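You operate a simulated robot arm through the tools that you are given. There is no shell and no other tool.

You run a simulated robot arm. Do the job below in one go: nothing can be reset, and whatever is moved stays where it is left.

JOB
Snug both bracket bolts with the red wrench, then torque them as the card says.
Fine: follow the card's order both times; stand each wrench back; leave the collar nut alone. Set down upright: red t-handle wrench, what you pick out.

It is judged by the outcome, as a careful person would: the job done as asked, and still so three seconds after it is handed in. It fails if anything else is knocked over, pushed out of place, dropped, spilled or broken.

ROBOT AND FRAMES
A 6-joint arm with a three-finger gripper, fixed in place. Base frame: the origin is at the foot of the arm, x ahead of it, y to its left, z up. Units: m, degrees, N and s.
Its first joint turns from -166.0 to 166.0 degrees. Payload 4.89 kg.
The TCP is the grasp point between the finger pads, 0.03 m short of the fingertips. In the tool frame z runs along the fingers and y along their closing line. The gripper opens to 0.164 m. The gripper's body begins 0.125 m behind the TCP.
Orientation is that of the tool frame in the base frame, as a unit quaternion [x, y, z, w]. With the fingers straight down and closing along the base's y, the tool's x points along the base's -x, its y along +y and its z along -z.

CONTROLS
- The arm moves only by the tool arm_command. Its argument "moves" is a list of rows, each an object of numbers (a shift or turn left out is 0, a gripper value left out holds the last): "x", "y", "z": the shift along the base's x, y, z in units of 250 mm (1.0 is 250 mm); "wx", "wy", "wz": the turn, a rotation vector about the base's x, y, z in units of 90 degrees (1.0 is 90 degrees); "gripper": the gripper command, from -1 (fully open) to 1 (shut), values between in proportion. In form: [{"x": .., "y": .., "z": .., "wx": .., "wy": .., "wz": .., "gripper": ..}, ...]. A call has 1 to 20 rows; each row is the pose to reach, as a shift and turn from the pose commanded when the call began. A call with a number of a shift or a turn outside -1 to 1 is refused whole. Rows are played at 5 a second. More than 0.05 m and 8.6 degrees between two rows, or a gripper value outside its range, and nothing of the call is played. Where a pose cannot be reached the arm comes as near as it can. A force on the tool above 40 N (or 10 N above the force at the start of the call, whichever is more), or a blocked arm, ends the call early, and 0.2 s more pass. Each finger travels about 0.108 m/s and halts on what it meets, pressing with about 27 N; the grip force reading is that of the motor and also rises with nothing between the fingers. The clock runs only during rows and for 0.2 s after the last one: add rows that repeat a pose to give the fingers time. The reply holds the time, the measured pose of the TCP, the force on the tool along the base axes, the opening and the grip force, in the units named above and with some noise, with the torque about the TCP (base axes, N m) and any sound that the robot's microphone picked up, and new pictures: "pictures" is both (left out), scene, wrist or none.
- Cameras (640 x 400 px; columns grow to the right, rows downward): "scene" is fixed at [0.2205, 0.6515, 1.6182]; the picture's right is [-0.71, -0.71, 0.00], its down [-0.50, 0.50, -0.70] and it looks along [0.50, -0.50, -0.71] (base axes); focal length 367 px, centre (320, 200). "wrist" rides on the gripper at [0.076, -0.002, -0.152] in the tool frame; the picture's right is [0.02, 1.00, 0.00], its down [-0.88, 0.02, -0.47] and it looks along [-0.47, 0.01, 0.88] (tool axes); focal length 247 px, centre (320, 200). There is no depth. A picture from a camera that has moved, and an enlarged one, comes with that camera's place and axes in the base frame and with its lens.
- slide_trunk(by): slides the trunk up (or, below 0, down) by that many m; the arm rides with it, the base frame stays. It gives what a move gives, with no picture.
- inspect(camera, box): a new picture of the part [left, top, right, bottom] of that camera's present view, enlarged. It takes no simulated time.
- job_done(): hands the job in; it is judged then, once.

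Places have to be worked out from the pictures, the camera data and where the tool is seen. Open the gripper and draw the arm clear of the work before you hand the job in, unless the task says otherwise.

The tools are called after "Emit:" as name(argument=value, ...) on one line, values as JSON. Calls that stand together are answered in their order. arm_command: Moves the arm, as the interface text tells. Its arguments: {"type":"object","properties":{"moves":{"type":"array","items":{"type":"object","properties":{"x":{"type":"number"},"y":{"type":"number"},"z":{"type":"number"},"wx":{"type":"number"},"wy":{"type":"number"},"wz":{"type":"number"},"gripper":{"type":"number"}}}},"pictures":{"type":"string","enum":["both","scene","wrist","none"]}},"required":["moves"]} The other tools are called the same way: slide_trunk (by) slides the trunk up or down; inspect (camera, box) takes an enlarged picture of a part of a camera's view; job_done () hands the job in.

At the start:

```text
clock: 0.0
tool_pos: [0.5481, 0.0617, 1.1668]
orientation: [0.0, 1.0, 0.0, -0.001]
force: [0.0, 0.7, 0.5]
ft_torque: [0.01, 0.0, 0.03]
gripper_width: 0.1643
finger_force: 0.1
trunk travel left (down, up): [-0.175, 0.215]
```

scene: 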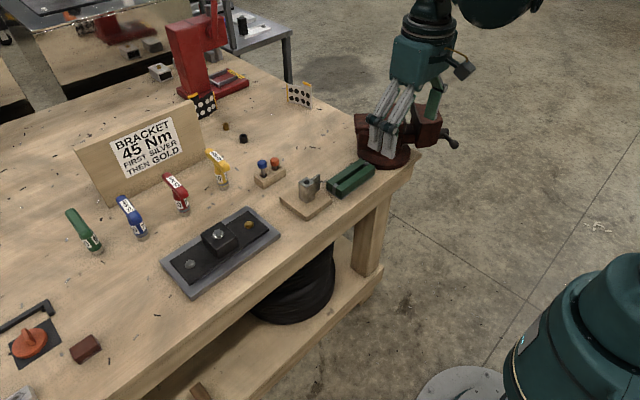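
wrist: 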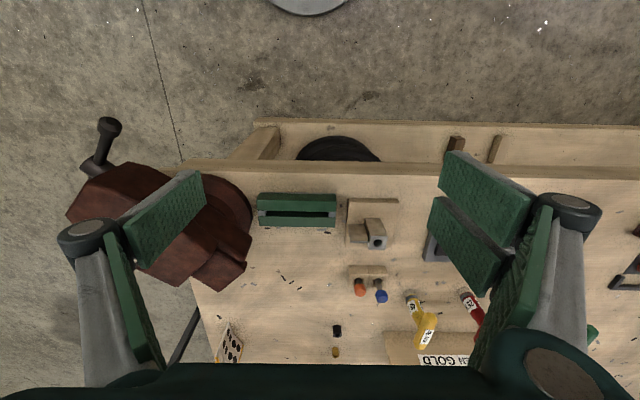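

The pictures show a bench with four colored wrenches, a bracket plate with bolts, and a card. I enlarge the parts first to read the labels and tell the bolts from the collar nut.

Emit:
inspect(camera="scene", box=[60, 100, 260, 260])

Emit:
inspect(camera="scene", box=[150, 190, 290, 310])

Emit:
inspect(camera="scene", box=[240, 140, 400, 230])

Emit:
inspect(camera="scene", box=[0, 280, 160, 400])

Emit:
inspect(camera="scene", box=[140, 150, 240, 230])

Emit:
inspect(camera="scene", box=[60, 185, 160, 265])

```text
2.50 times, centred on (160, 180) of scene
camera zoom: at [0.2205, 0.6515, 1.6182], right [-0.71, -0.71, 0.0], down [-0.5, 0.5, -0.7], along [0.5, -0.5, -0.71], focal length 918 px, centre (720, 250)
```

zoom: 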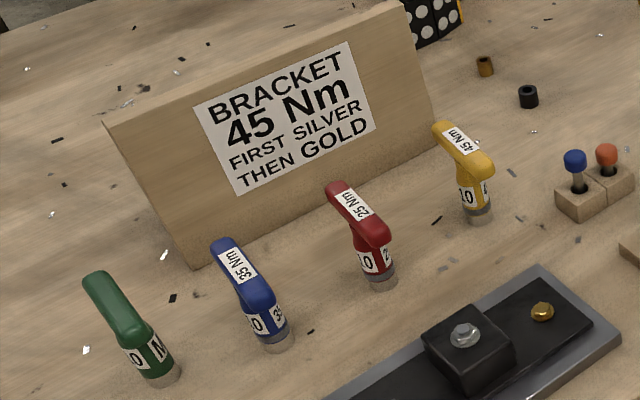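

```text
3.33 times, centred on (220, 250) of scene
camera zoom: at [0.2205, 0.6515, 1.6182], right [-0.71, -0.71, 0.0], down [-0.5, 0.5, -0.7], along [0.5, -0.5, -0.71], focal length 1224 px, centre (653, 33)
```

zoom: 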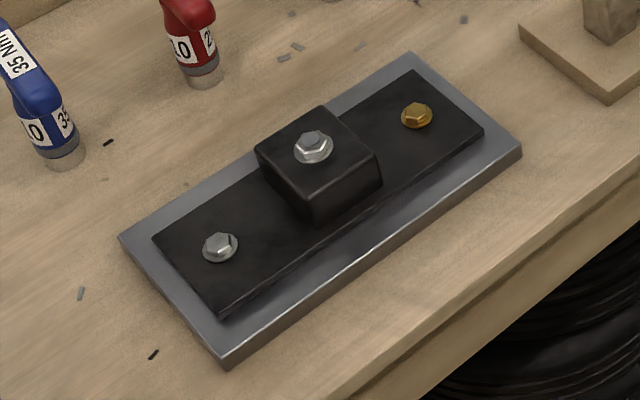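

```text
4.00 times, centred on (320, 185) of scene
camera zoom: at [0.2205, 0.6515, 1.6182], right [-0.71, -0.71, 0.0], down [-0.5, 0.5, -0.7], along [0.5, -0.5, -0.71], focal length 1469 px, centre (320, 260)
```

zoom: 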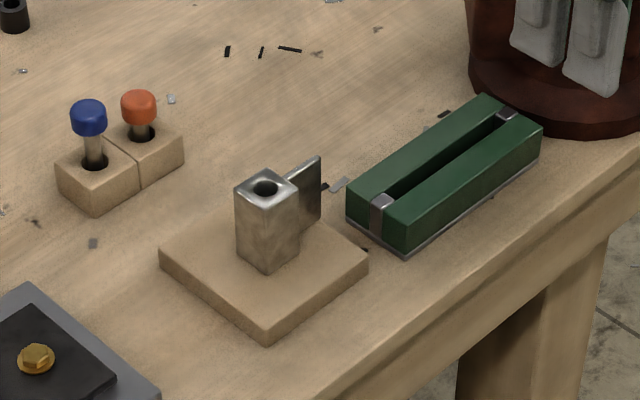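

```text
3.33 times, centred on (80, 340) of scene
camera zoom: at [0.2205, 0.6515, 1.6182], right [-0.71, -0.71, 0.0], down [-0.5, 0.5, -0.7], along [0.5, -0.5, -0.71], focal length 1224 px, centre (1120, -267)
```

zoom: 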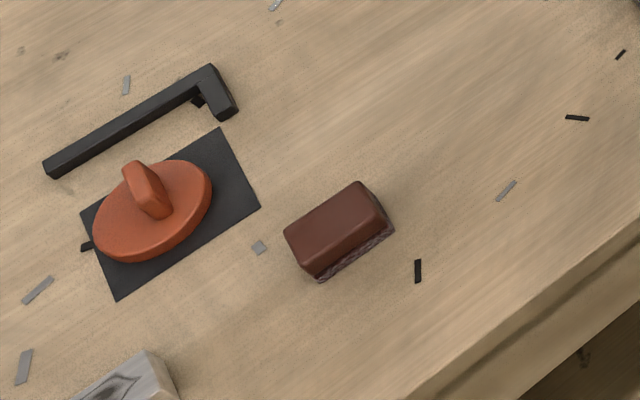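

```text
5.00 times, centred on (190, 190) of scene
camera zoom: at [0.2205, 0.6515, 1.6182], right [-0.71, -0.71, 0.0], down [-0.5, 0.5, -0.7], along [0.5, -0.5, -0.71], focal length 1836 px, centre (970, 250)
```

zoom: 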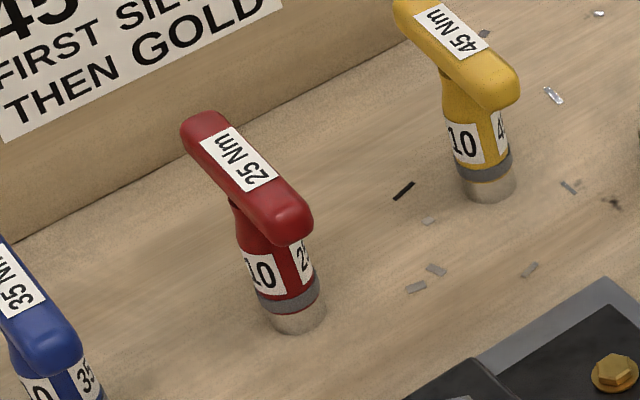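

```text
5.00 times, centred on (110, 225) of scene
camera zoom: at [0.2205, 0.6515, 1.6182], right [-0.71, -0.71, 0.0], down [-0.5, 0.5, -0.7], along [0.5, -0.5, -0.71], focal length 1836 px, centre (1370, 75)
```

zoom: 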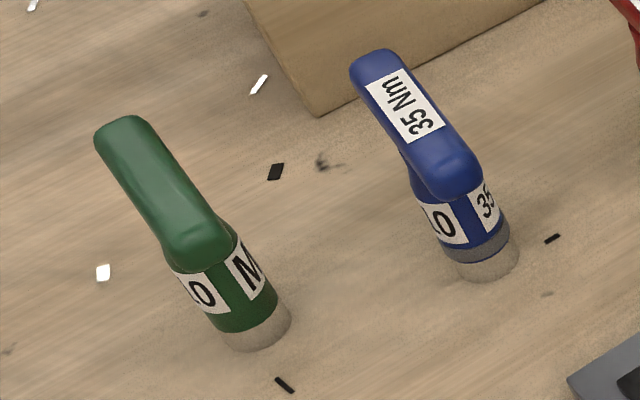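

The card says BRACKET 45 Nm, first silver then gold. Yellow is marked 45 Nm and red 25 Nm; on the bracket, silver is at the +y end, gold at the -y end, and the collar nut sits on the centre block. I move the wrist camera over the wrenches and bracket to measure them.

Emit:
arm_command(moves=[{"y": 0.2}, {"y": 0.4}, {"y": 0.6}, {"y": 0.8}, {"y": 1.0}, {"y": 1.0}, {"y": 1.0}], pictures="both")

```text
clock: 1.6
tool_pos: [0.5511, 0.3103, 1.1687]
orientation: [0.0, 1.0, 0.001, 0.0]
force: [0.1, 0.5, -0.7]
ft_torque: [-0.09, 0.05, -0.01]
gripper_width: 0.1641
finger_force: 0.0
trunk travel left (down, up): [-0.175, 0.215]
camera wrist: at [0.4742, 0.3079, 1.3214], right [-0.02, 1.0, 0.0], down [0.88, 0.02, 0.47], along [0.47, 0.01, -0.88], focal length 247 px, centre (320, 200)
```

scene: 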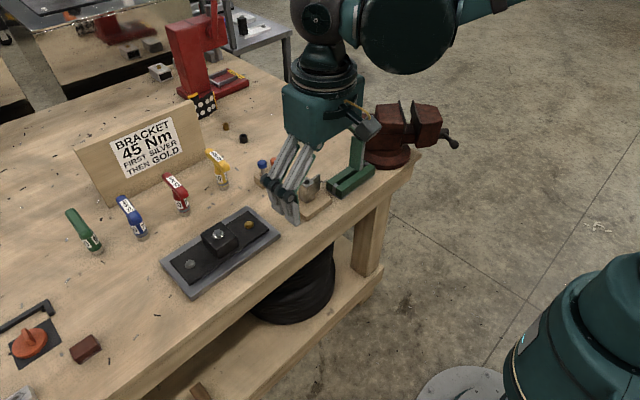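
wrist: 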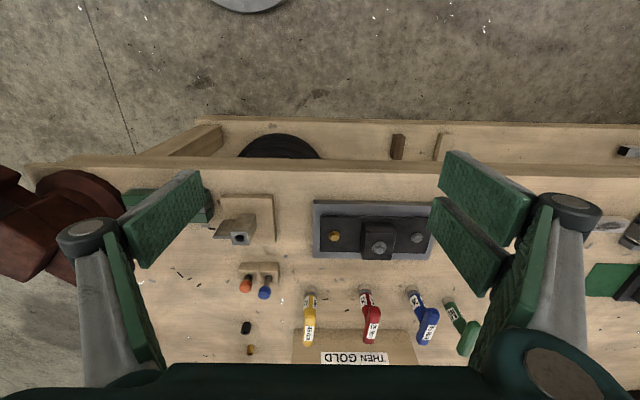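

Emit:
inspect(camera="wrist", box=[280, 260, 480, 370])

Emit:
inspect(camera="wrist", box=[300, 180, 450, 280])

```text
3.20 times, centred on (380, 315) of wrist
camera zoom: at [0.4742, 0.3079, 1.3214], right [-0.02, 1.0, 0.0], down [0.88, 0.02, 0.47], along [0.47, 0.01, -0.88], focal length 790 px, centre (128, -168)
```

zoom: 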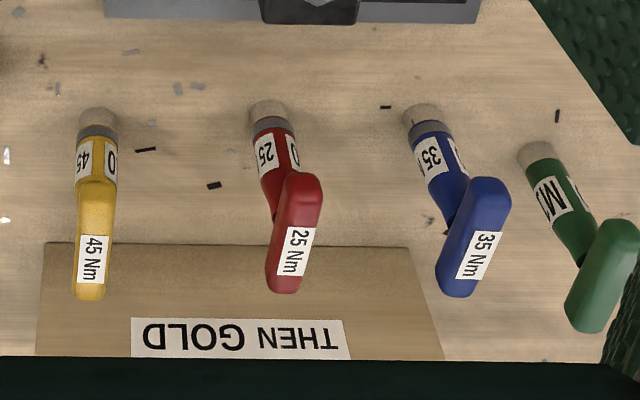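

```text
4.00 times, centred on (375, 230) of wrist
camera zoom: at [0.4742, 0.3079, 1.3214], right [-0.02, 1.0, 0.0], down [0.88, 0.02, 0.47], along [0.47, 0.01, -0.88], focal length 988 px, centre (100, 80)
```

zoom: 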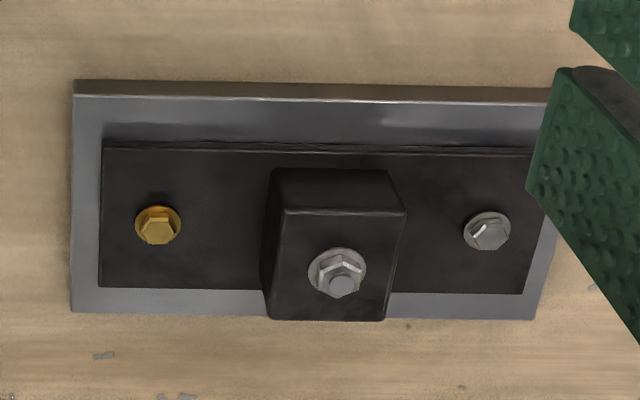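

Working from both views: table z≈0.88, red wrench foot ≈(0.963, 0.429), yellow foot ≈(0.965, 0.297). Their bars lie along x, with tops near z≈0.98. The silver bolt is ≈(0.782, 0.516), the gold ≈(0.783, 0.345), and the collar nut is between them and higher. I move towards red for a closer look, narrowing the gripper.

Emit:
arm_command(moves=[{"x": 0.16, "y": 0.08, "gripper": 0.0}, {"x": 0.32, "y": 0.16, "gripper": 0.2}, {"x": 0.48, "y": 0.24, "gripper": 0.2}, {"x": 0.64, "y": 0.32, "gripper": 0.2}, {"x": 0.8, "y": 0.4, "gripper": 0.2}, {"x": 0.96, "y": 0.48, "gripper": 0.2}, {"x": 0.96, "y": 0.48, "gripper": 0.2}, {"x": 0.96, "y": 0.48, "gripper": 0.2}], pictures="both")

```text
clock: 3.4
tool_pos: [0.7934, 0.431, 1.1671]
orientation: [0.0, 1.0, 0.0, 0.0]
force: [0.6, 1.5, -1.2]
ft_torque: [-0.05, 0.08, 0.0]
gripper_width: 0.0655
finger_force: 0.1
trunk travel left (down, up): [-0.175, 0.215]
camera wrist: at [0.7161, 0.4289, 1.3205], right [-0.02, 1.0, 0.0], down [0.88, 0.02, 0.47], along [0.47, 0.01, -0.88], focal length 247 px, centre (320, 200)
```

scene: 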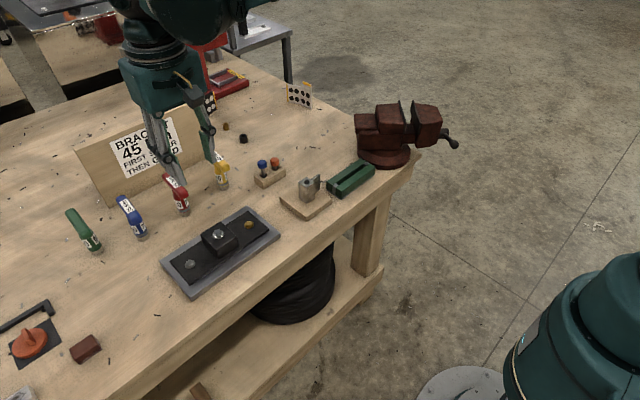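
wrist: 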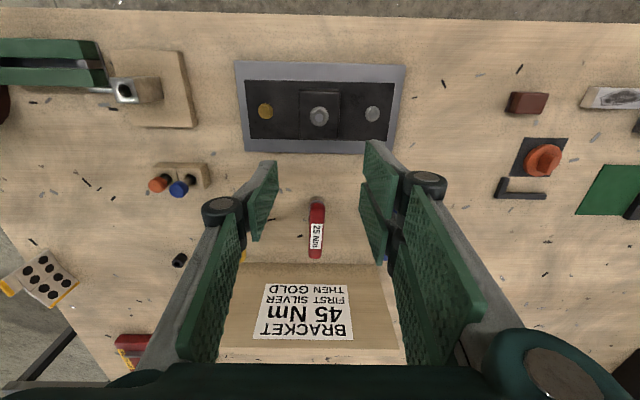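

The red wrench and the bracket are both clear in the wrist view. I zoom in on them to measure.

Emit:
inspect(camera="wrist", box=[270, 180, 370, 270])

Emit:
inspect(camera="wrist", box=[230, 55, 410, 165])

```text
4.44 times, centred on (320, 225) of wrist
camera zoom: at [0.7161, 0.4289, 1.3205], right [-0.02, 1.0, 0.0], down [0.88, 0.02, 0.47], along [0.47, 0.01, -0.88], focal length 1098 px, centre (320, 89)
```

zoom: 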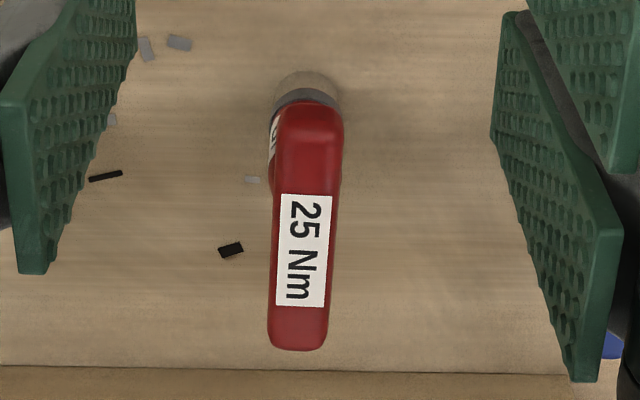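

```text
3.56 times, centred on (320, 110) of wrist
camera zoom: at [0.7161, 0.4289, 1.3205], right [-0.02, 1.0, 0.0], down [0.88, 0.02, 0.47], along [0.47, 0.01, -0.88], focal length 878 px, centre (320, 520)
```

zoom: 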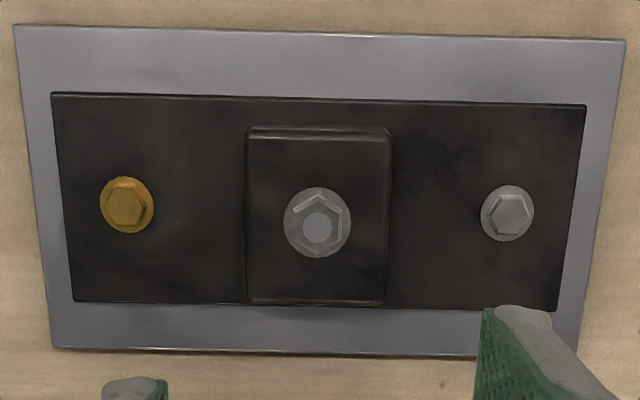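

Red wrench centre is ≈(0.957, 0.427) with its bar along x, and the bolts are ≈(0.778, 0.344) and (0.778, 0.514). Red stands near the edge of reach, so I test how far out the arm goes while still high.

Emit:
arm_command(moves=[{"x": 0.18}, {"x": 0.36}, {"x": 0.5}, {"x": 0.64}, {"x": 0.64}, {"x": 0.64}], pictures="scene")

```text
clock: 4.8
tool_pos: [0.9507, 0.4308, 1.1652]
orientation: [0.0, 1.0, 0.0, 0.0]
force: [0.4, -0.2, 0.0]
ft_torque: [0.01, 0.06, 0.05]
gripper_width: 0.0657
finger_force: 0.1
trunk travel left (down, up): [-0.175, 0.215]
```

scene: 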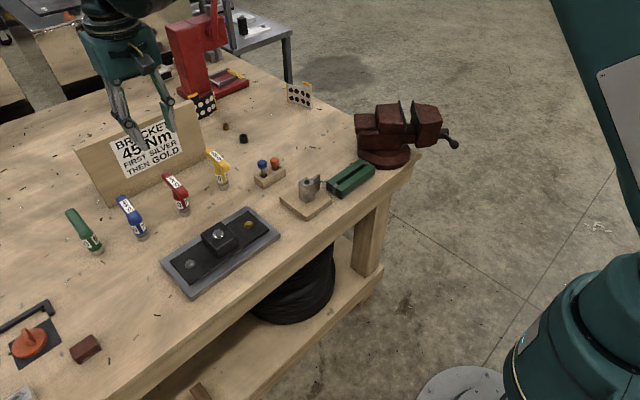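

The arm reaches x=0.95 with the tool down. I lower to about 6 cm above the grasp height, align, and look.

Emit:
arm_command(moves=[{"x": 0.02, "y": -0.012, "z": -0.12}, {"x": 0.024, "y": -0.014, "z": -0.28}, {"x": 0.024, "y": -0.014, "z": -0.44}, {"x": 0.024, "y": -0.014, "z": -0.44}, {"x": 0.024, "y": -0.014, "z": -0.44}], pictures="both")

Emit:
inspect(camera="scene", box=[140, 130, 220, 230])

Emit:
inspect(camera="wrist", box=[260, 100, 380, 240])

```text
clock: 6.0
tool_pos: [0.9519, 0.426, 1.0555]
orientation: [0.0, 1.0, 0.0, 0.0]
force: [0.1, 0.1, 0.1]
ft_torque: [-0.01, 0.02, -0.01]
gripper_width: 0.0656
finger_force: 0.0
trunk travel left (down, up): [-0.175, 0.215]
camera wrist: at [0.8755, 0.4242, 1.208], right [-0.02, 1.0, 0.0], down [0.88, 0.02, 0.47], along [0.47, 0.01, -0.88], focal length 247 px, centre (320, 200)
```

scene: 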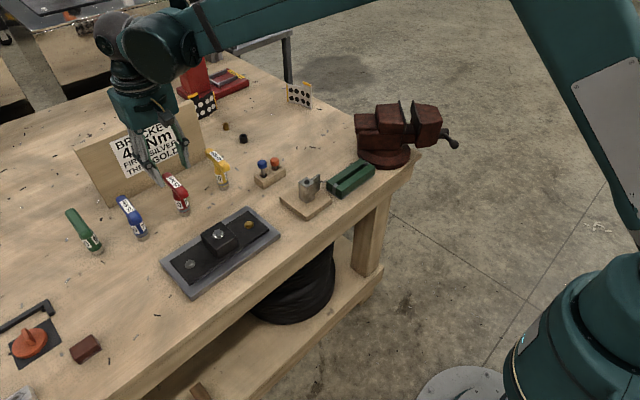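
wrist: 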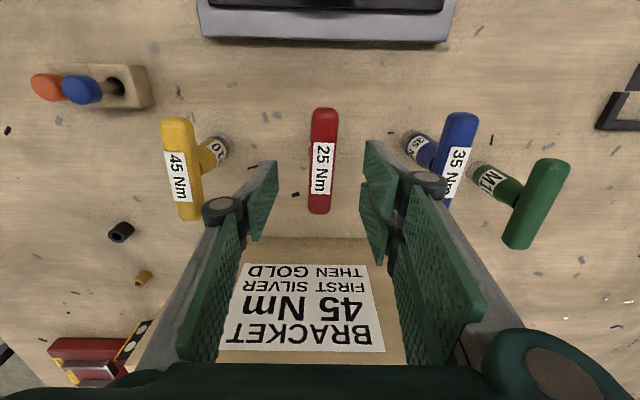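

```text
4.00 times, centred on (180, 180) of scene
camera zoom: at [0.2205, 0.6515, 1.6182], right [-0.71, -0.71, 0.0], down [-0.5, 0.5, -0.7], along [0.5, -0.5, -0.71], focal length 1469 px, centre (880, 280)
```

zoom: 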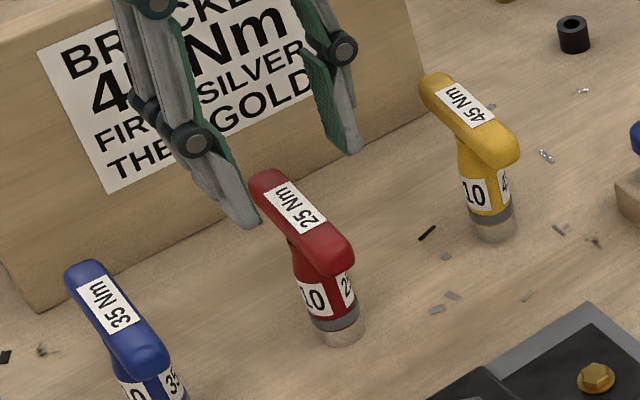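

```text
2.86 times, centred on (320, 170) of wrist
camera zoom: at [0.8755, 0.4242, 1.208], right [-0.02, 1.0, 0.0], down [0.88, 0.02, 0.47], along [0.47, 0.01, -0.88], focal length 706 px, centre (320, 286)
```

zoom: 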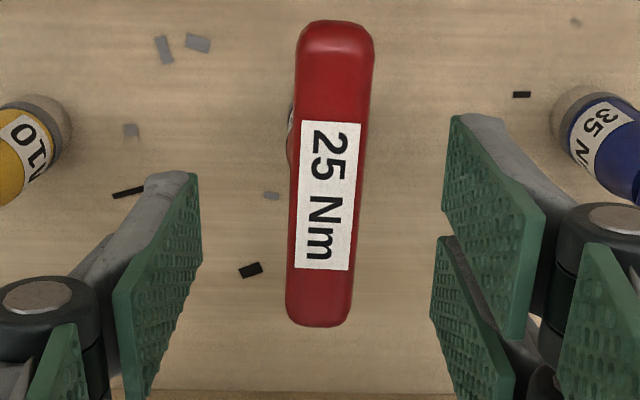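

The fingers straddle the red bar, whose centre is ≈(0.957, 0.428) with top z≈0.985. I lower to z≈0.978 so the tips stay beside the neck, then close.

Emit:
arm_command(moves=[{"x": 0.02, "y": 0.008, "z": -0.1, "wz": -0.018}, {"x": 0.02, "y": 0.008, "z": -0.2, "wz": -0.018}, {"x": 0.02, "y": 0.008, "z": -0.26, "wz": -0.018}, {"x": 0.02, "y": 0.008, "z": -0.31, "wz": -0.018}, {"x": 0.02, "y": 0.008, "z": -0.31, "wz": -0.018}], pictures="both")

Emit:
inspect(camera="scene", box=[140, 150, 220, 230])

```text
clock: 7.2
tool_pos: [0.9604, 0.4277, 0.9788]
orientation: [0.014, 1.0, -0.001, 0.0]
force: [-0.5, 0.1, 0.1]
ft_torque: [0.03, -0.02, -0.02]
gripper_width: 0.0656
finger_force: 0.0
trunk travel left (down, up): [-0.175, 0.215]
camera wrist: at [0.8827, 0.428, 1.1312], right [0.01, 1.0, 0.0], down [0.88, -0.01, 0.47], along [0.47, 0.0, -0.88], focal length 247 px, centre (320, 200)
```

scene: 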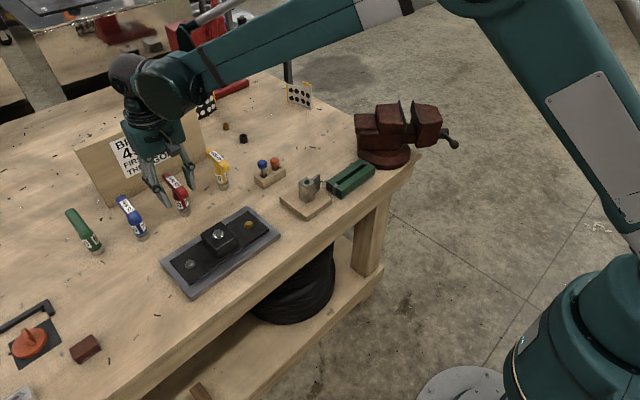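
wrist: 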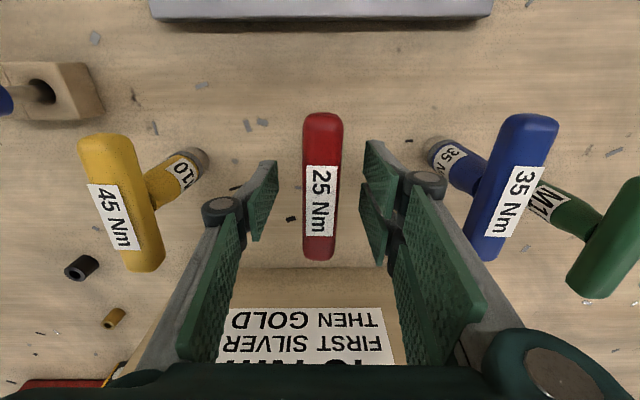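

```text
5.00 times, centred on (180, 190) of scene
camera zoom: at [0.2205, 0.6515, 1.6182], right [-0.71, -0.71, 0.0], down [-0.5, 0.5, -0.7], along [0.5, -0.5, -0.71], focal length 1836 px, centre (1020, 250)
```

zoom: 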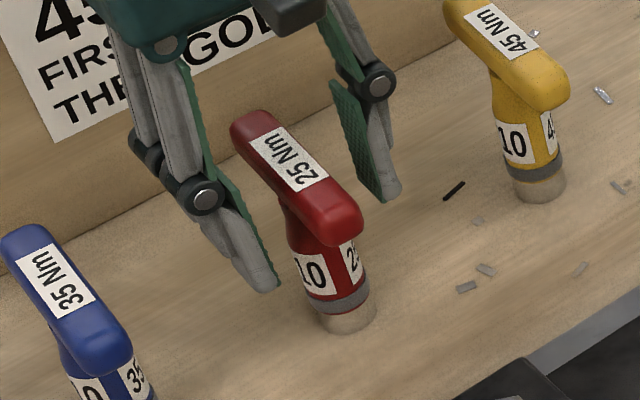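

The fingers are evenly placed either side of the bar. I lower 5 mm more and close.

Emit:
arm_command(moves=[{"x": -0.008, "z": -0.02}, {"x": -0.008, "z": -0.02, "gripper": 0.5}, {"x": -0.008, "z": -0.02, "gripper": 0.7}, {"x": -0.008, "z": -0.02, "gripper": 1.0}, {"x": -0.008, "z": -0.02, "gripper": 1.0}, {"x": -0.008, "z": -0.02, "gripper": 1.0}], pictures="both")

Emit:
inspect(camera="scene", box=[140, 150, 220, 230])

```text
clock: 8.6
tool_pos: [0.9582, 0.429, 0.9728]
orientation: [0.014, 1.0, 0.0, 0.0]
force: [-0.3, 0.3, -0.5]
ft_torque: [0.03, 0.02, -0.01]
gripper_width: 0.0288
finger_force: 27.3
trunk travel left (down, up): [-0.175, 0.215]
camera wrist: at [0.881, 0.4282, 1.126], right [0.01, 1.0, 0.0], down [0.88, -0.01, 0.47], along [0.47, 0.0, -0.88], focal length 247 px, centre (320, 200)
```

scene: 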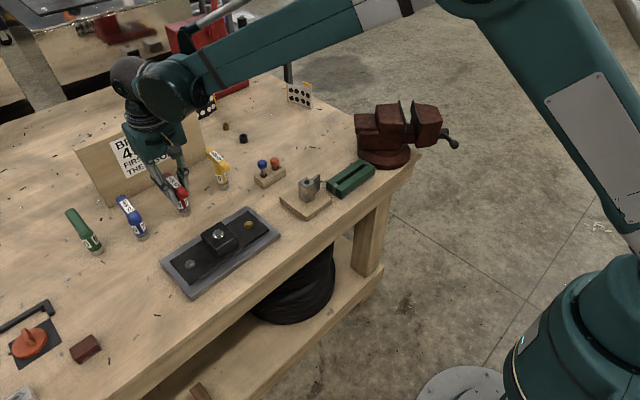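
wrist: 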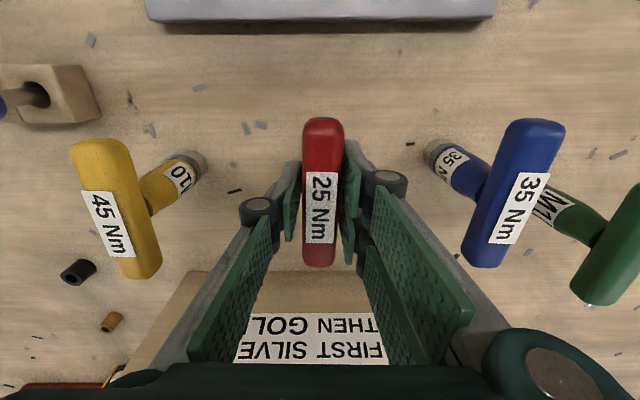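

```text
5.00 times, centred on (180, 190) of scene
camera zoom: at [0.2205, 0.6515, 1.6182], right [-0.71, -0.71, 0.0], down [-0.5, 0.5, -0.7], along [0.5, -0.5, -0.71], focal length 1836 px, centre (1020, 250)
```

zoom: 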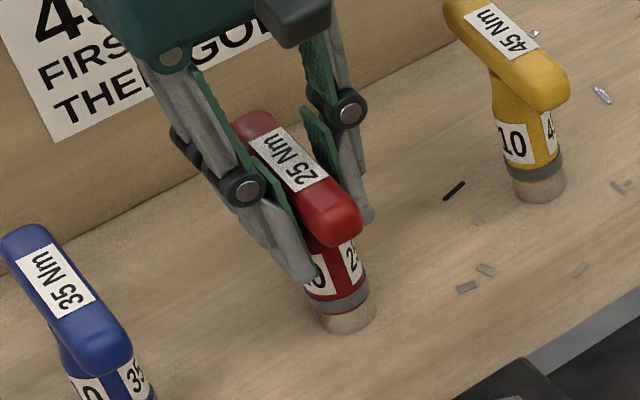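

The bar is gripped at 28.8 mm with 27 N. I lift straight up 12 cm.

Emit:
arm_command(moves=[{"z": 0.04}, {"z": 0.12}, {"z": 0.22}, {"z": 0.32}, {"z": 0.42}, {"z": 0.48}, {"z": 0.48}], pictures="both")

Emit:
inspect(camera="scene", box=[130, 110, 230, 220])

```text
clock: 10.2
tool_pos: [0.9554, 0.4282, 1.095]
orientation: [0.014, 1.0, 0.0, 0.0]
force: [-0.7, -0.2, -2.7]
ft_torque: [0.0, 0.02, -0.02]
gripper_width: 0.0282
finger_force: 26.8
trunk travel left (down, up): [-0.175, 0.215]
camera wrist: at [0.879, 0.4278, 1.2472], right [0.01, 1.0, 0.0], down [0.88, -0.01, 0.47], along [0.47, 0.0, -0.88], focal length 247 px, centre (320, 200)
```

scene: 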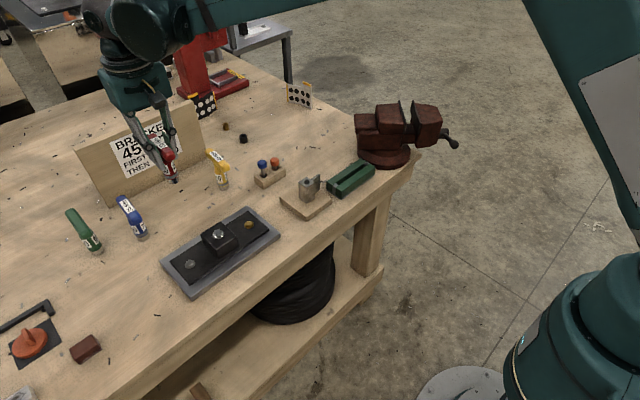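
wrist: 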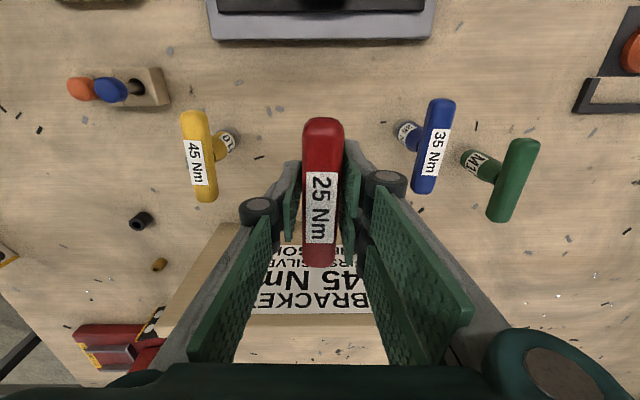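

```text
3.64 times, centred on (180, 165) of scene
camera zoom: at [0.2205, 0.6515, 1.6182], right [-0.71, -0.71, 0.0], down [-0.5, 0.5, -0.7], along [0.5, -0.5, -0.71], focal length 1335 px, centre (829, 327)
```

zoom: 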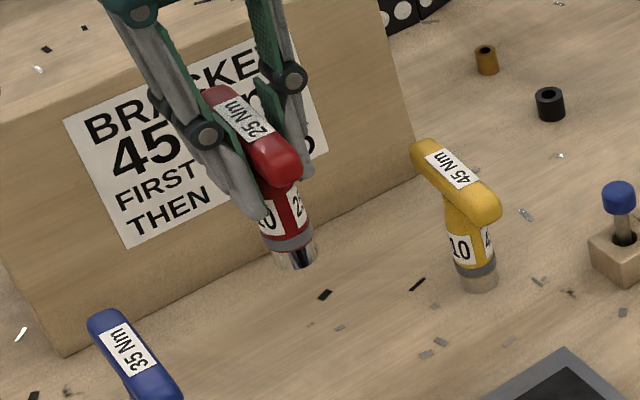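

The wrench hangs straight and is held (about 0.27 kg). Next I carry it over the silver bolt at (0.778, 0.514), keeping the height.

Emit:
arm_command(moves=[{"x": -0.09, "y": 0.043}, {"x": -0.22, "y": 0.106}, {"x": -0.36, "y": 0.172}, {"x": -0.5, "y": 0.24}, {"x": -0.63, "y": 0.302}, {"x": -0.716, "y": 0.344}, {"x": -0.716, "y": 0.344}, {"x": -0.716, "y": 0.344}], pictures="both")

Emit:
inspect(camera="scene", box=[140, 180, 260, 300])

Emit:
inspect(camera="wrist", box=[200, 60, 400, 220])

```text
clock: 12.0
tool_pos: [0.7794, 0.5151, 1.0906]
orientation: [0.014, 1.0, 0.0, 0.0]
force: [-1.2, 0.0, -2.6]
ft_torque: [-0.02, -0.06, 0.01]
gripper_width: 0.0283
finger_force: 27.3
trunk travel left (down, up): [-0.175, 0.215]
camera wrist: at [0.7021, 0.514, 1.2454], right [0.01, 1.0, 0.0], down [0.88, -0.01, 0.47], along [0.47, 0.0, -0.88], focal length 247 px, centre (320, 200)
```

scene: 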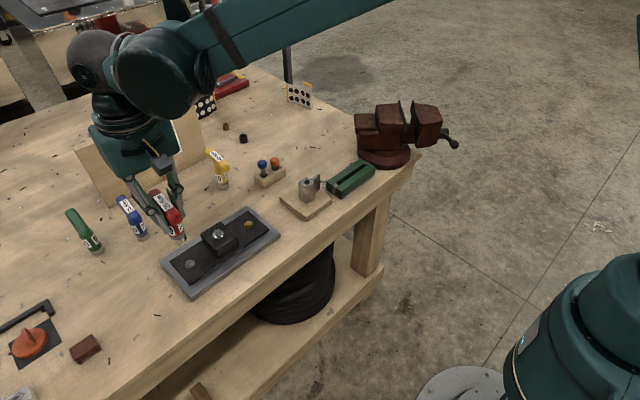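
wrist: 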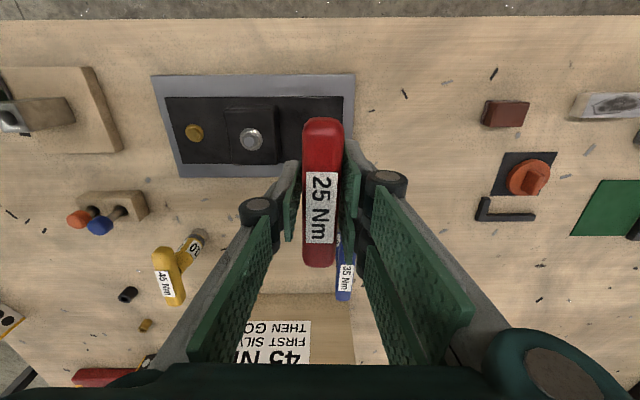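

```text
3.33 times, centred on (200, 240) of scene
camera zoom: at [0.2205, 0.6515, 1.6182], right [-0.71, -0.71, 0.0], down [-0.5, 0.5, -0.7], along [0.5, -0.5, -0.71], focal length 1224 px, centre (720, 67)
```

zoom: 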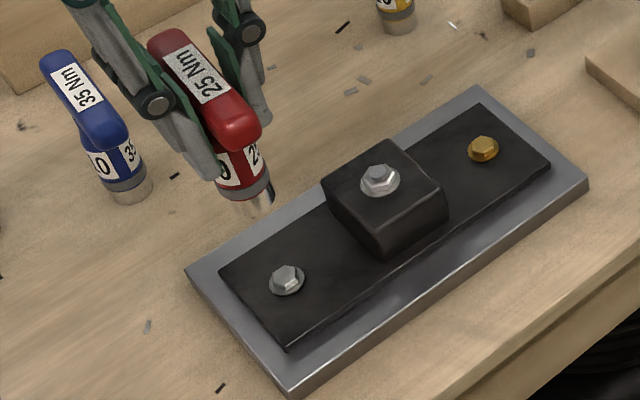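

```text
2.50 times, centred on (300, 140) of wrist
camera zoom: at [0.7021, 0.514, 1.2454], right [0.01, 1.0, 0.0], down [0.88, -0.01, 0.47], along [0.47, 0.0, -0.88], focal length 617 px, centre (370, 350)
```

zoom: 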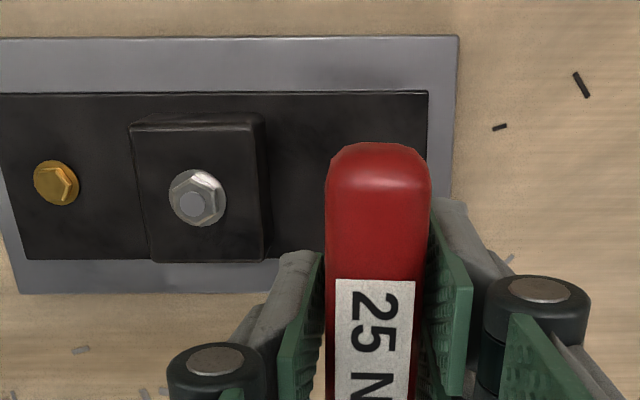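

The wrench is above silver. The wrist views agree on bolt-head z≈0.908, so I lower 6.5 cm to leave the socket just above the head, then check alignment.

Emit:
arm_command(moves=[{"z": -0.08}, {"z": -0.16}, {"z": -0.22}, {"z": -0.26}, {"z": -0.26}, {"z": -0.26}], pictures="both")

Emit:
inspect(camera="scene", box=[160, 220, 230, 290])

Emit:
inspect(camera="wrist", box=[250, 60, 390, 180])

```text
clock: 13.4
tool_pos: [0.779, 0.5148, 1.0274]
orientation: [0.014, 1.0, 0.001, 0.0]
force: [-0.4, -0.5, -2.8]
ft_torque: [-0.01, 0.02, 0.02]
gripper_width: 0.0286
finger_force: 27.3
trunk travel left (down, up): [-0.175, 0.215]
camera wrist: at [0.7011, 0.5136, 1.1811], right [0.01, 1.0, 0.0], down [0.88, -0.01, 0.47], along [0.47, 0.0, -0.88], focal length 247 px, centre (320, 200)
```

scene: 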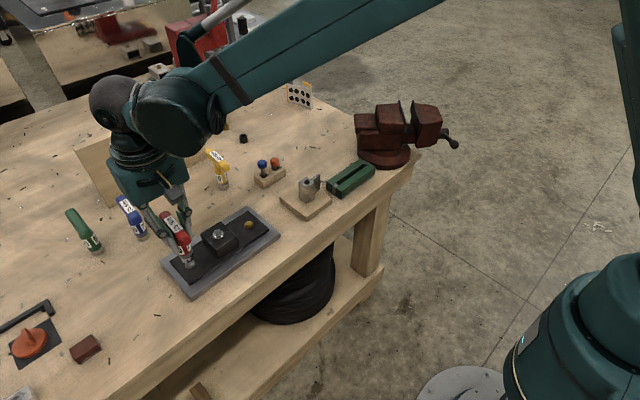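
wrist: 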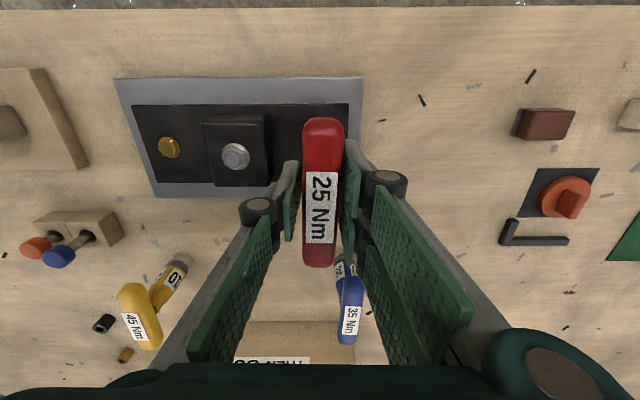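

```text
5.71 times, centred on (195, 255) of scene
camera zoom: at [0.2205, 0.6515, 1.6182], right [-0.71, -0.71, 0.0], down [-0.5, 0.5, -0.7], along [0.5, -0.5, -0.71], focal length 2098 px, centre (1034, -114)
```

zoom: 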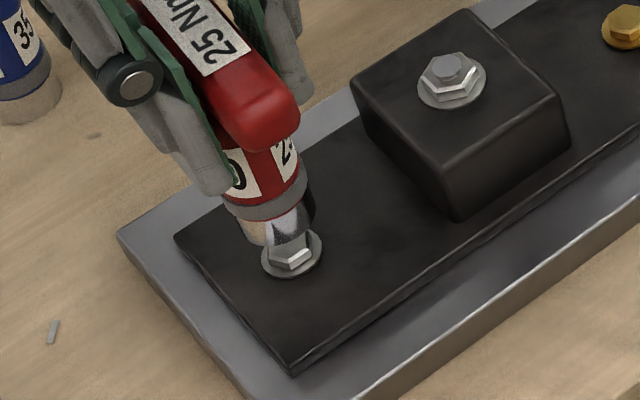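

```text
3.33 times, centred on (320, 120) of wrist
camera zoom: at [0.7011, 0.5136, 1.1811], right [0.01, 1.0, 0.0], down [0.88, -0.01, 0.47], along [0.47, 0.0, -0.88], focal length 823 px, centre (320, 467)
```

zoom: 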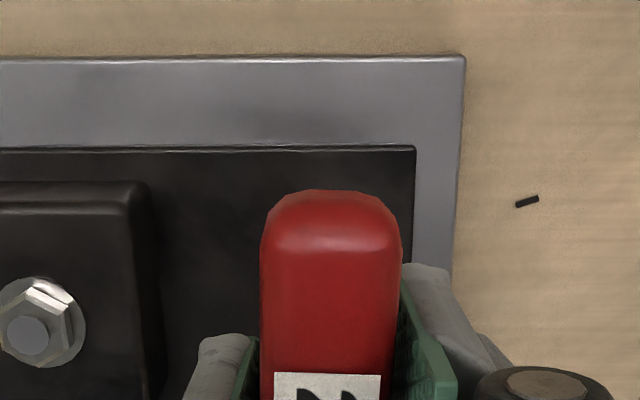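

The socket hangs just above the silver head. I zoom in further to gauge the sideways offset.

Emit:
inspect(camera="scene", box=[175, 243, 207, 275])

```text
12.50 times, centred on (191, 259) of scene
camera zoom: at [0.2205, 0.6515, 1.6182], right [-0.71, -0.71, 0.0], down [-0.5, 0.5, -0.7], along [0.5, -0.5, -0.71], focal length 4589 px, centre (1932, -538)
```

zoom: 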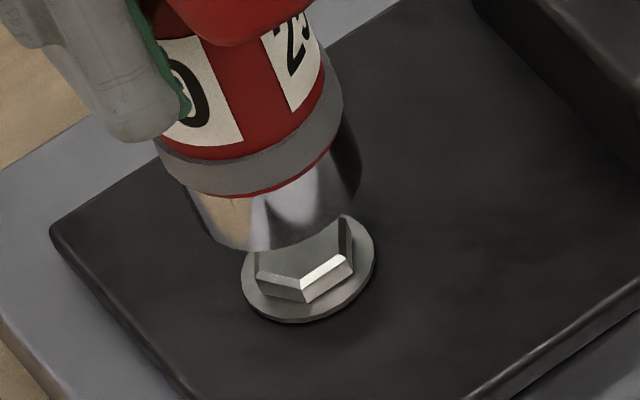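

Sideways to the view line, socket and bolt line up within about 0.2 mm. The distance along the view line depends on height, so I lower gently by 10 mm and look again.

Emit:
arm_command(moves=[{"z": -0.01}, {"z": -0.02}, {"z": -0.03}, {"z": -0.04}, {"z": -0.04}, {"z": -0.04}], pictures="none")

Emit:
inspect(camera="scene", box=[175, 243, 207, 275])

```text
clock: 14.8
tool_pos: [0.778, 0.5142, 1.0177]
orientation: [0.014, 1.0, 0.0, 0.0]
force: [0.2, -0.1, -2.5]
ft_torque: [0.01, 0.0, 0.05]
gripper_width: 0.0284
finger_force: 27.3
trunk travel left (down, up): [-0.175, 0.215]
```

```text
12.50 times, centred on (191, 259) of scene
camera zoom: at [0.2205, 0.6515, 1.6182], right [-0.71, -0.71, 0.0], down [-0.5, 0.5, -0.7], along [0.5, -0.5, -0.71], focal length 4589 px, centre (1932, -538)
```

zoom: 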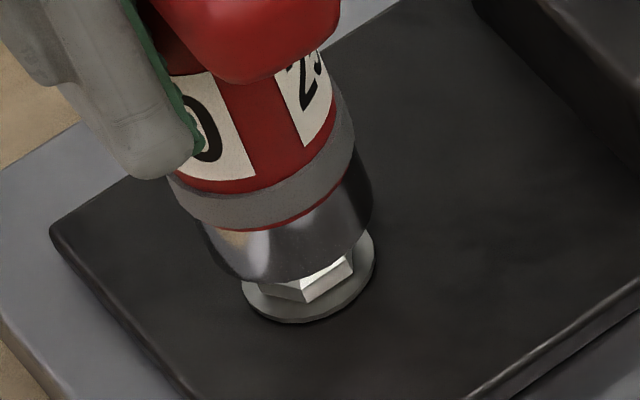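

No contact yet, and the socket still sits above the head. I go down another 6 mm slowly.

Emit:
arm_command(moves=[{"z": -0.008}, {"z": -0.016}, {"z": -0.024}, {"z": -0.024}, {"z": -0.024}], pictures="none")

Emit:
inspect(camera="scene", box=[175, 243, 207, 275])

```text
clock: 16.0
tool_pos: [0.7778, 0.5148, 1.0123]
orientation: [0.014, 1.0, 0.0, 0.0]
force: [0.3, 0.5, -3.3]
ft_torque: [0.01, -0.01, -0.01]
gripper_width: 0.0285
finger_force: 26.4
trunk travel left (down, up): [-0.175, 0.215]
```

```text
12.50 times, centred on (191, 259) of scene
camera zoom: at [0.2205, 0.6515, 1.6182], right [-0.71, -0.71, 0.0], down [-0.5, 0.5, -0.7], along [0.5, -0.5, -0.71], focal length 4589 px, centre (1932, -538)
```

zoom: 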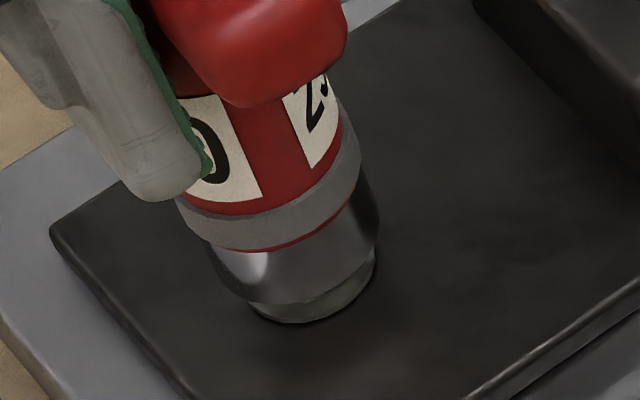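

There is still no contact force. I continue 4 mm in small steps.

Emit:
arm_command(moves=[{"z": -0.004}, {"z": -0.008}, {"z": -0.012}, {"z": -0.016}, {"z": -0.016}], pictures="none")

Emit:
inspect(camera="scene", box=[175, 243, 207, 275])

```text
clock: 17.2
tool_pos: [0.7784, 0.5152, 1.0081]
orientation: [0.014, 1.0, 0.0, 0.0]
force: [-0.1, -0.2, -2.6]
ft_torque: [-0.03, -0.02, -0.02]
gripper_width: 0.0285
finger_force: 27.5
trunk travel left (down, up): [-0.175, 0.215]
```

```text
12.50 times, centred on (191, 259) of scene
camera zoom: at [0.2205, 0.6515, 1.6182], right [-0.71, -0.71, 0.0], down [-0.5, 0.5, -0.7], along [0.5, -0.5, -0.71], focal length 4589 px, centre (1932, -538)
```

zoom: 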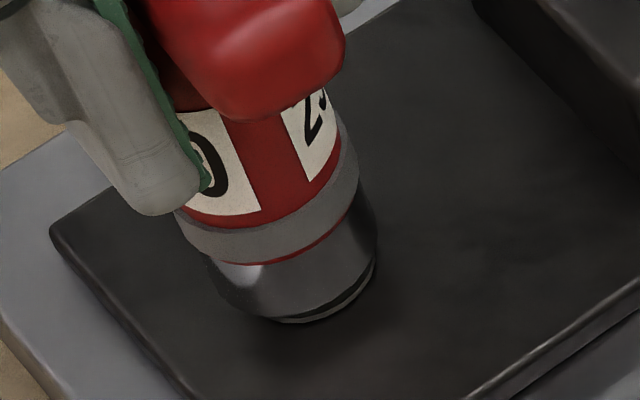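

Still free, and the socket seems to be going over the head. I continue down 4 mm.

Emit:
arm_command(moves=[{"z": -0.004}, {"z": -0.008}, {"z": -0.012}, {"z": -0.016}, {"z": -0.016}], pictures="none")

Emit:
inspect(camera="scene", box=[175, 243, 207, 275])

```text
clock: 18.4
tool_pos: [0.7784, 0.5161, 1.004]
orientation: [0.014, 1.0, 0.0, 0.0]
force: [-0.4, 0.1, -3.1]
ft_torque: [-0.02, 0.0, 0.03]
gripper_width: 0.0283
finger_force: 27.1
trunk travel left (down, up): [-0.175, 0.215]
```

```text
12.50 times, centred on (191, 259) of scene
camera zoom: at [0.2205, 0.6515, 1.6182], right [-0.71, -0.71, 0.0], down [-0.5, 0.5, -0.7], along [0.5, -0.5, -0.71], focal length 4589 px, centre (1932, -538)
```

zoom: 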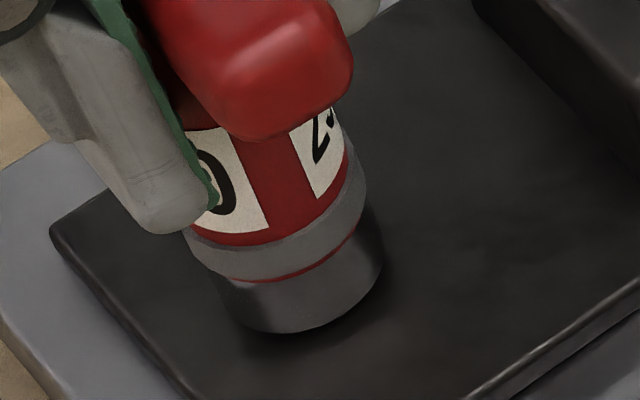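

The flange is now covered and the force is still free. I press down 3 mm more to seat the socket.

Emit:
arm_command(moves=[{"z": -0.004}, {"z": -0.008}, {"z": -0.012}, {"z": -0.012}], pictures="none")

Emit:
inspect(camera="scene", box=[175, 243, 207, 275])

```text
clock: 19.4
tool_pos: [0.7777, 0.5152, 1.001]
orientation: [0.014, 1.0, 0.001, 0.001]
force: [0.9, -0.4, -2.7]
ft_torque: [-0.01, -0.07, 0.01]
gripper_width: 0.0283
finger_force: 26.6
trunk travel left (down, up): [-0.175, 0.215]
```

```text
12.50 times, centred on (191, 259) of scene
camera zoom: at [0.2205, 0.6515, 1.6182], right [-0.71, -0.71, 0.0], down [-0.5, 0.5, -0.7], along [0.5, -0.5, -0.71], focal length 4589 px, centre (1932, -538)
```

zoom: 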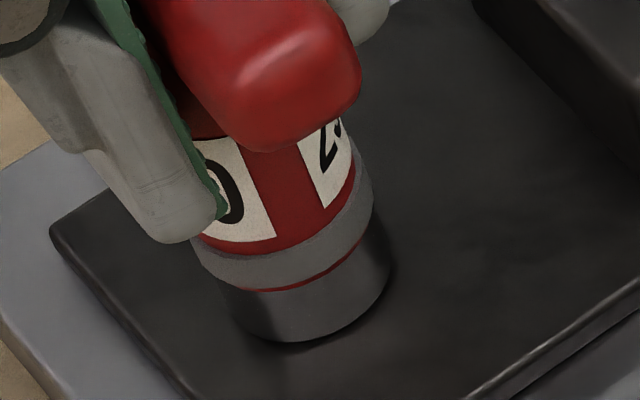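

Still no resistance, so I go down in 1 mm steps until the socket seats.

Emit:
arm_command(moves=[{"z": -0.004}, {"z": -0.008}, {"z": -0.012}, {"z": -0.012}], pictures="none")

Emit:
inspect(camera="scene", box=[175, 243, 207, 275])

```text
clock: 20.4
tool_pos: [0.7784, 0.5151, 0.999]
orientation: [0.014, 1.0, 0.0, 0.0]
force: [2.2, 5.5, 10.7]
ft_torque: [0.35, 0.04, -0.08]
gripper_width: 0.0286
finger_force: 27.0
trunk travel left (down, up): [-0.175, 0.215]
```

```text
12.50 times, centred on (191, 259) of scene
camera zoom: at [0.2205, 0.6515, 1.6182], right [-0.71, -0.71, 0.0], down [-0.5, 0.5, -0.7], along [0.5, -0.5, -0.71], focal length 4589 px, centre (1932, -538)
```

zoom: 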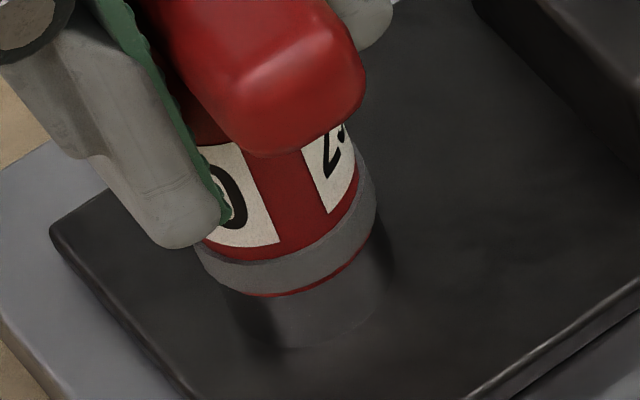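

Contact: about 13 N upward, with the socket fully over the head. I ease off 0.5 mm and turn clockwise seen from above (negative wz) in small steps, watching torque and sound.

Emit:
arm_command(moves=[{"z": 0.002, "wz": -0.03}, {"z": 0.002, "wz": -0.07}, {"z": 0.002, "wz": -0.11}, {"z": 0.002, "wz": -0.15}, {"z": 0.002, "wz": -0.19}, {"z": 0.002, "wz": -0.23}], pictures="none")

```text
clock: 21.8
tool_pos: [0.7789, 0.5149, 0.9982]
orientation: [0.193, 0.981, 0.0, 0.0]
force: [-0.1, 1.1, 0.5]
ft_torque: [0.01, 0.03, 0.06]
gripper_width: 0.0285
finger_force: 27.2
trunk travel left (down, up): [-0.175, 0.215]
```

Turned about 21° with almost no torque, so the slack may not be taken up yet. I keep turning.

Emit:
arm_command(moves=[{"wz": -0.04}, {"wz": -0.08}, {"wz": -0.12}, {"wz": -0.16}, {"wz": -0.2}, {"wz": -0.24}], pictures="scene")

Emit:
inspect(camera="scene", box=[160, 220, 230, 290])

```text
clock: 23.2
tool_pos: [0.7782, 0.5165, 0.9995]
orientation: [0.374, 0.927, 0.0, 0.0]
force: [-0.5, -0.8, -2.9]
ft_torque: [-0.01, 0.02, 0.02]
gripper_width: 0.0285
finger_force: 27.2
trunk travel left (down, up): [-0.175, 0.215]
```

scene: 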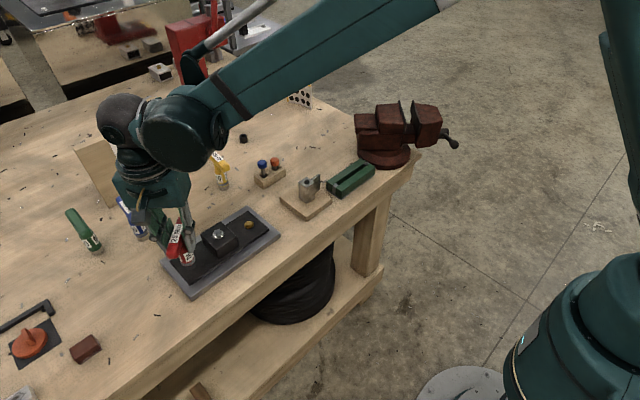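

```text
5.71 times, centred on (195, 255) of scene
camera zoom: at [0.2205, 0.6515, 1.6182], right [-0.71, -0.71, 0.0], down [-0.5, 0.5, -0.7], along [0.5, -0.5, -0.71], focal length 2098 px, centre (1034, -114)
```

zoom: 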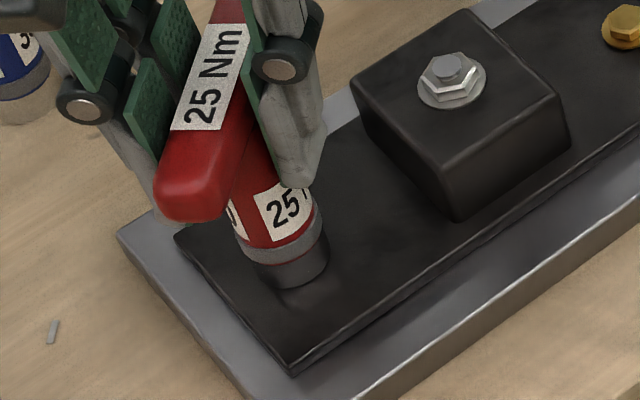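

No torque after about 42°, and the vertical load has gone free again. I press 1 mm lower while turning on.

Emit:
arm_command(moves=[{"z": -0.002, "wz": -0.03}, {"z": -0.004, "wz": -0.07}, {"z": -0.004, "wz": -0.11}, {"z": -0.004, "wz": -0.15}, {"z": -0.004, "wz": -0.19}], pictures="none")

```text
clock: 24.4
tool_pos: [0.7772, 0.5153, 0.9982]
orientation: [0.508, 0.861, 0.0, 0.0]
force: [4.5, -0.5, 13.6]
ft_torque: [0.03, -0.18, 0.06]
gripper_width: 0.0281
finger_force: 27.5
trunk travel left (down, up): [-0.175, 0.215]
```

Down-load returned at 13 N but there is little torque at about 59°. I continue turning.

Emit:
arm_command(moves=[{"wz": -0.04}, {"wz": -0.08}, {"wz": -0.12}, {"wz": -0.16}, {"wz": -0.2}, {"wz": -0.24}, {"wz": -0.28}, {"wz": -0.32}], pictures="none")

Emit:
inspect(camera="scene", box=[160, 220, 230, 290])

```text
clock: 26.2
tool_pos: [0.7771, 0.5147, 0.9971]
orientation: [0.706, 0.708, 0.0, 0.001]
force: [0.5, -1.3, 4.4]
ft_torque: [0.01, -0.08, 0.02]
gripper_width: 0.0284
finger_force: 27.3
trunk travel left (down, up): [-0.175, 0.215]
```

```text
5.71 times, centred on (195, 255) of scene
camera zoom: at [0.2205, 0.6515, 1.6182], right [-0.71, -0.71, 0.0], down [-0.5, 0.5, -0.7], along [0.5, -0.5, -0.71], focal length 2098 px, centre (1034, -114)
```

zoom: 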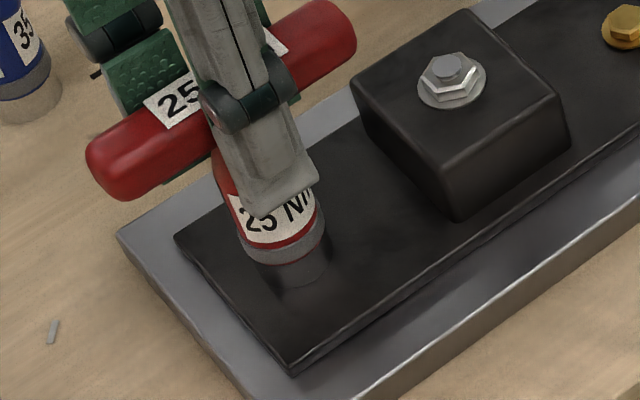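

About 88° turned, with the load easing as if the loose bolt runs down its thread. I continue turning with a little more follow-down.

Emit:
arm_command(moves=[{"z": -0.001, "wz": -0.04}, {"z": -0.001, "wz": -0.08}, {"z": -0.002, "wz": -0.12}, {"z": -0.002, "wz": -0.16}, {"z": -0.002, "wz": -0.2}, {"z": -0.003, "wz": -0.24}, {"z": -0.003, "wz": -0.28}, {"z": -0.003, "wz": -0.32}], pictures="none")

```text
clock: 28.0
tool_pos: [0.7784, 0.5158, 0.9973]
orientation: [0.86, 0.51, -0.001, -0.001]
force: [-0.8, -0.1, 4.3]
ft_torque: [0.05, 0.1, 0.18]
gripper_width: 0.0285
finger_force: 27.5
trunk travel left (down, up): [-0.175, 0.215]
```

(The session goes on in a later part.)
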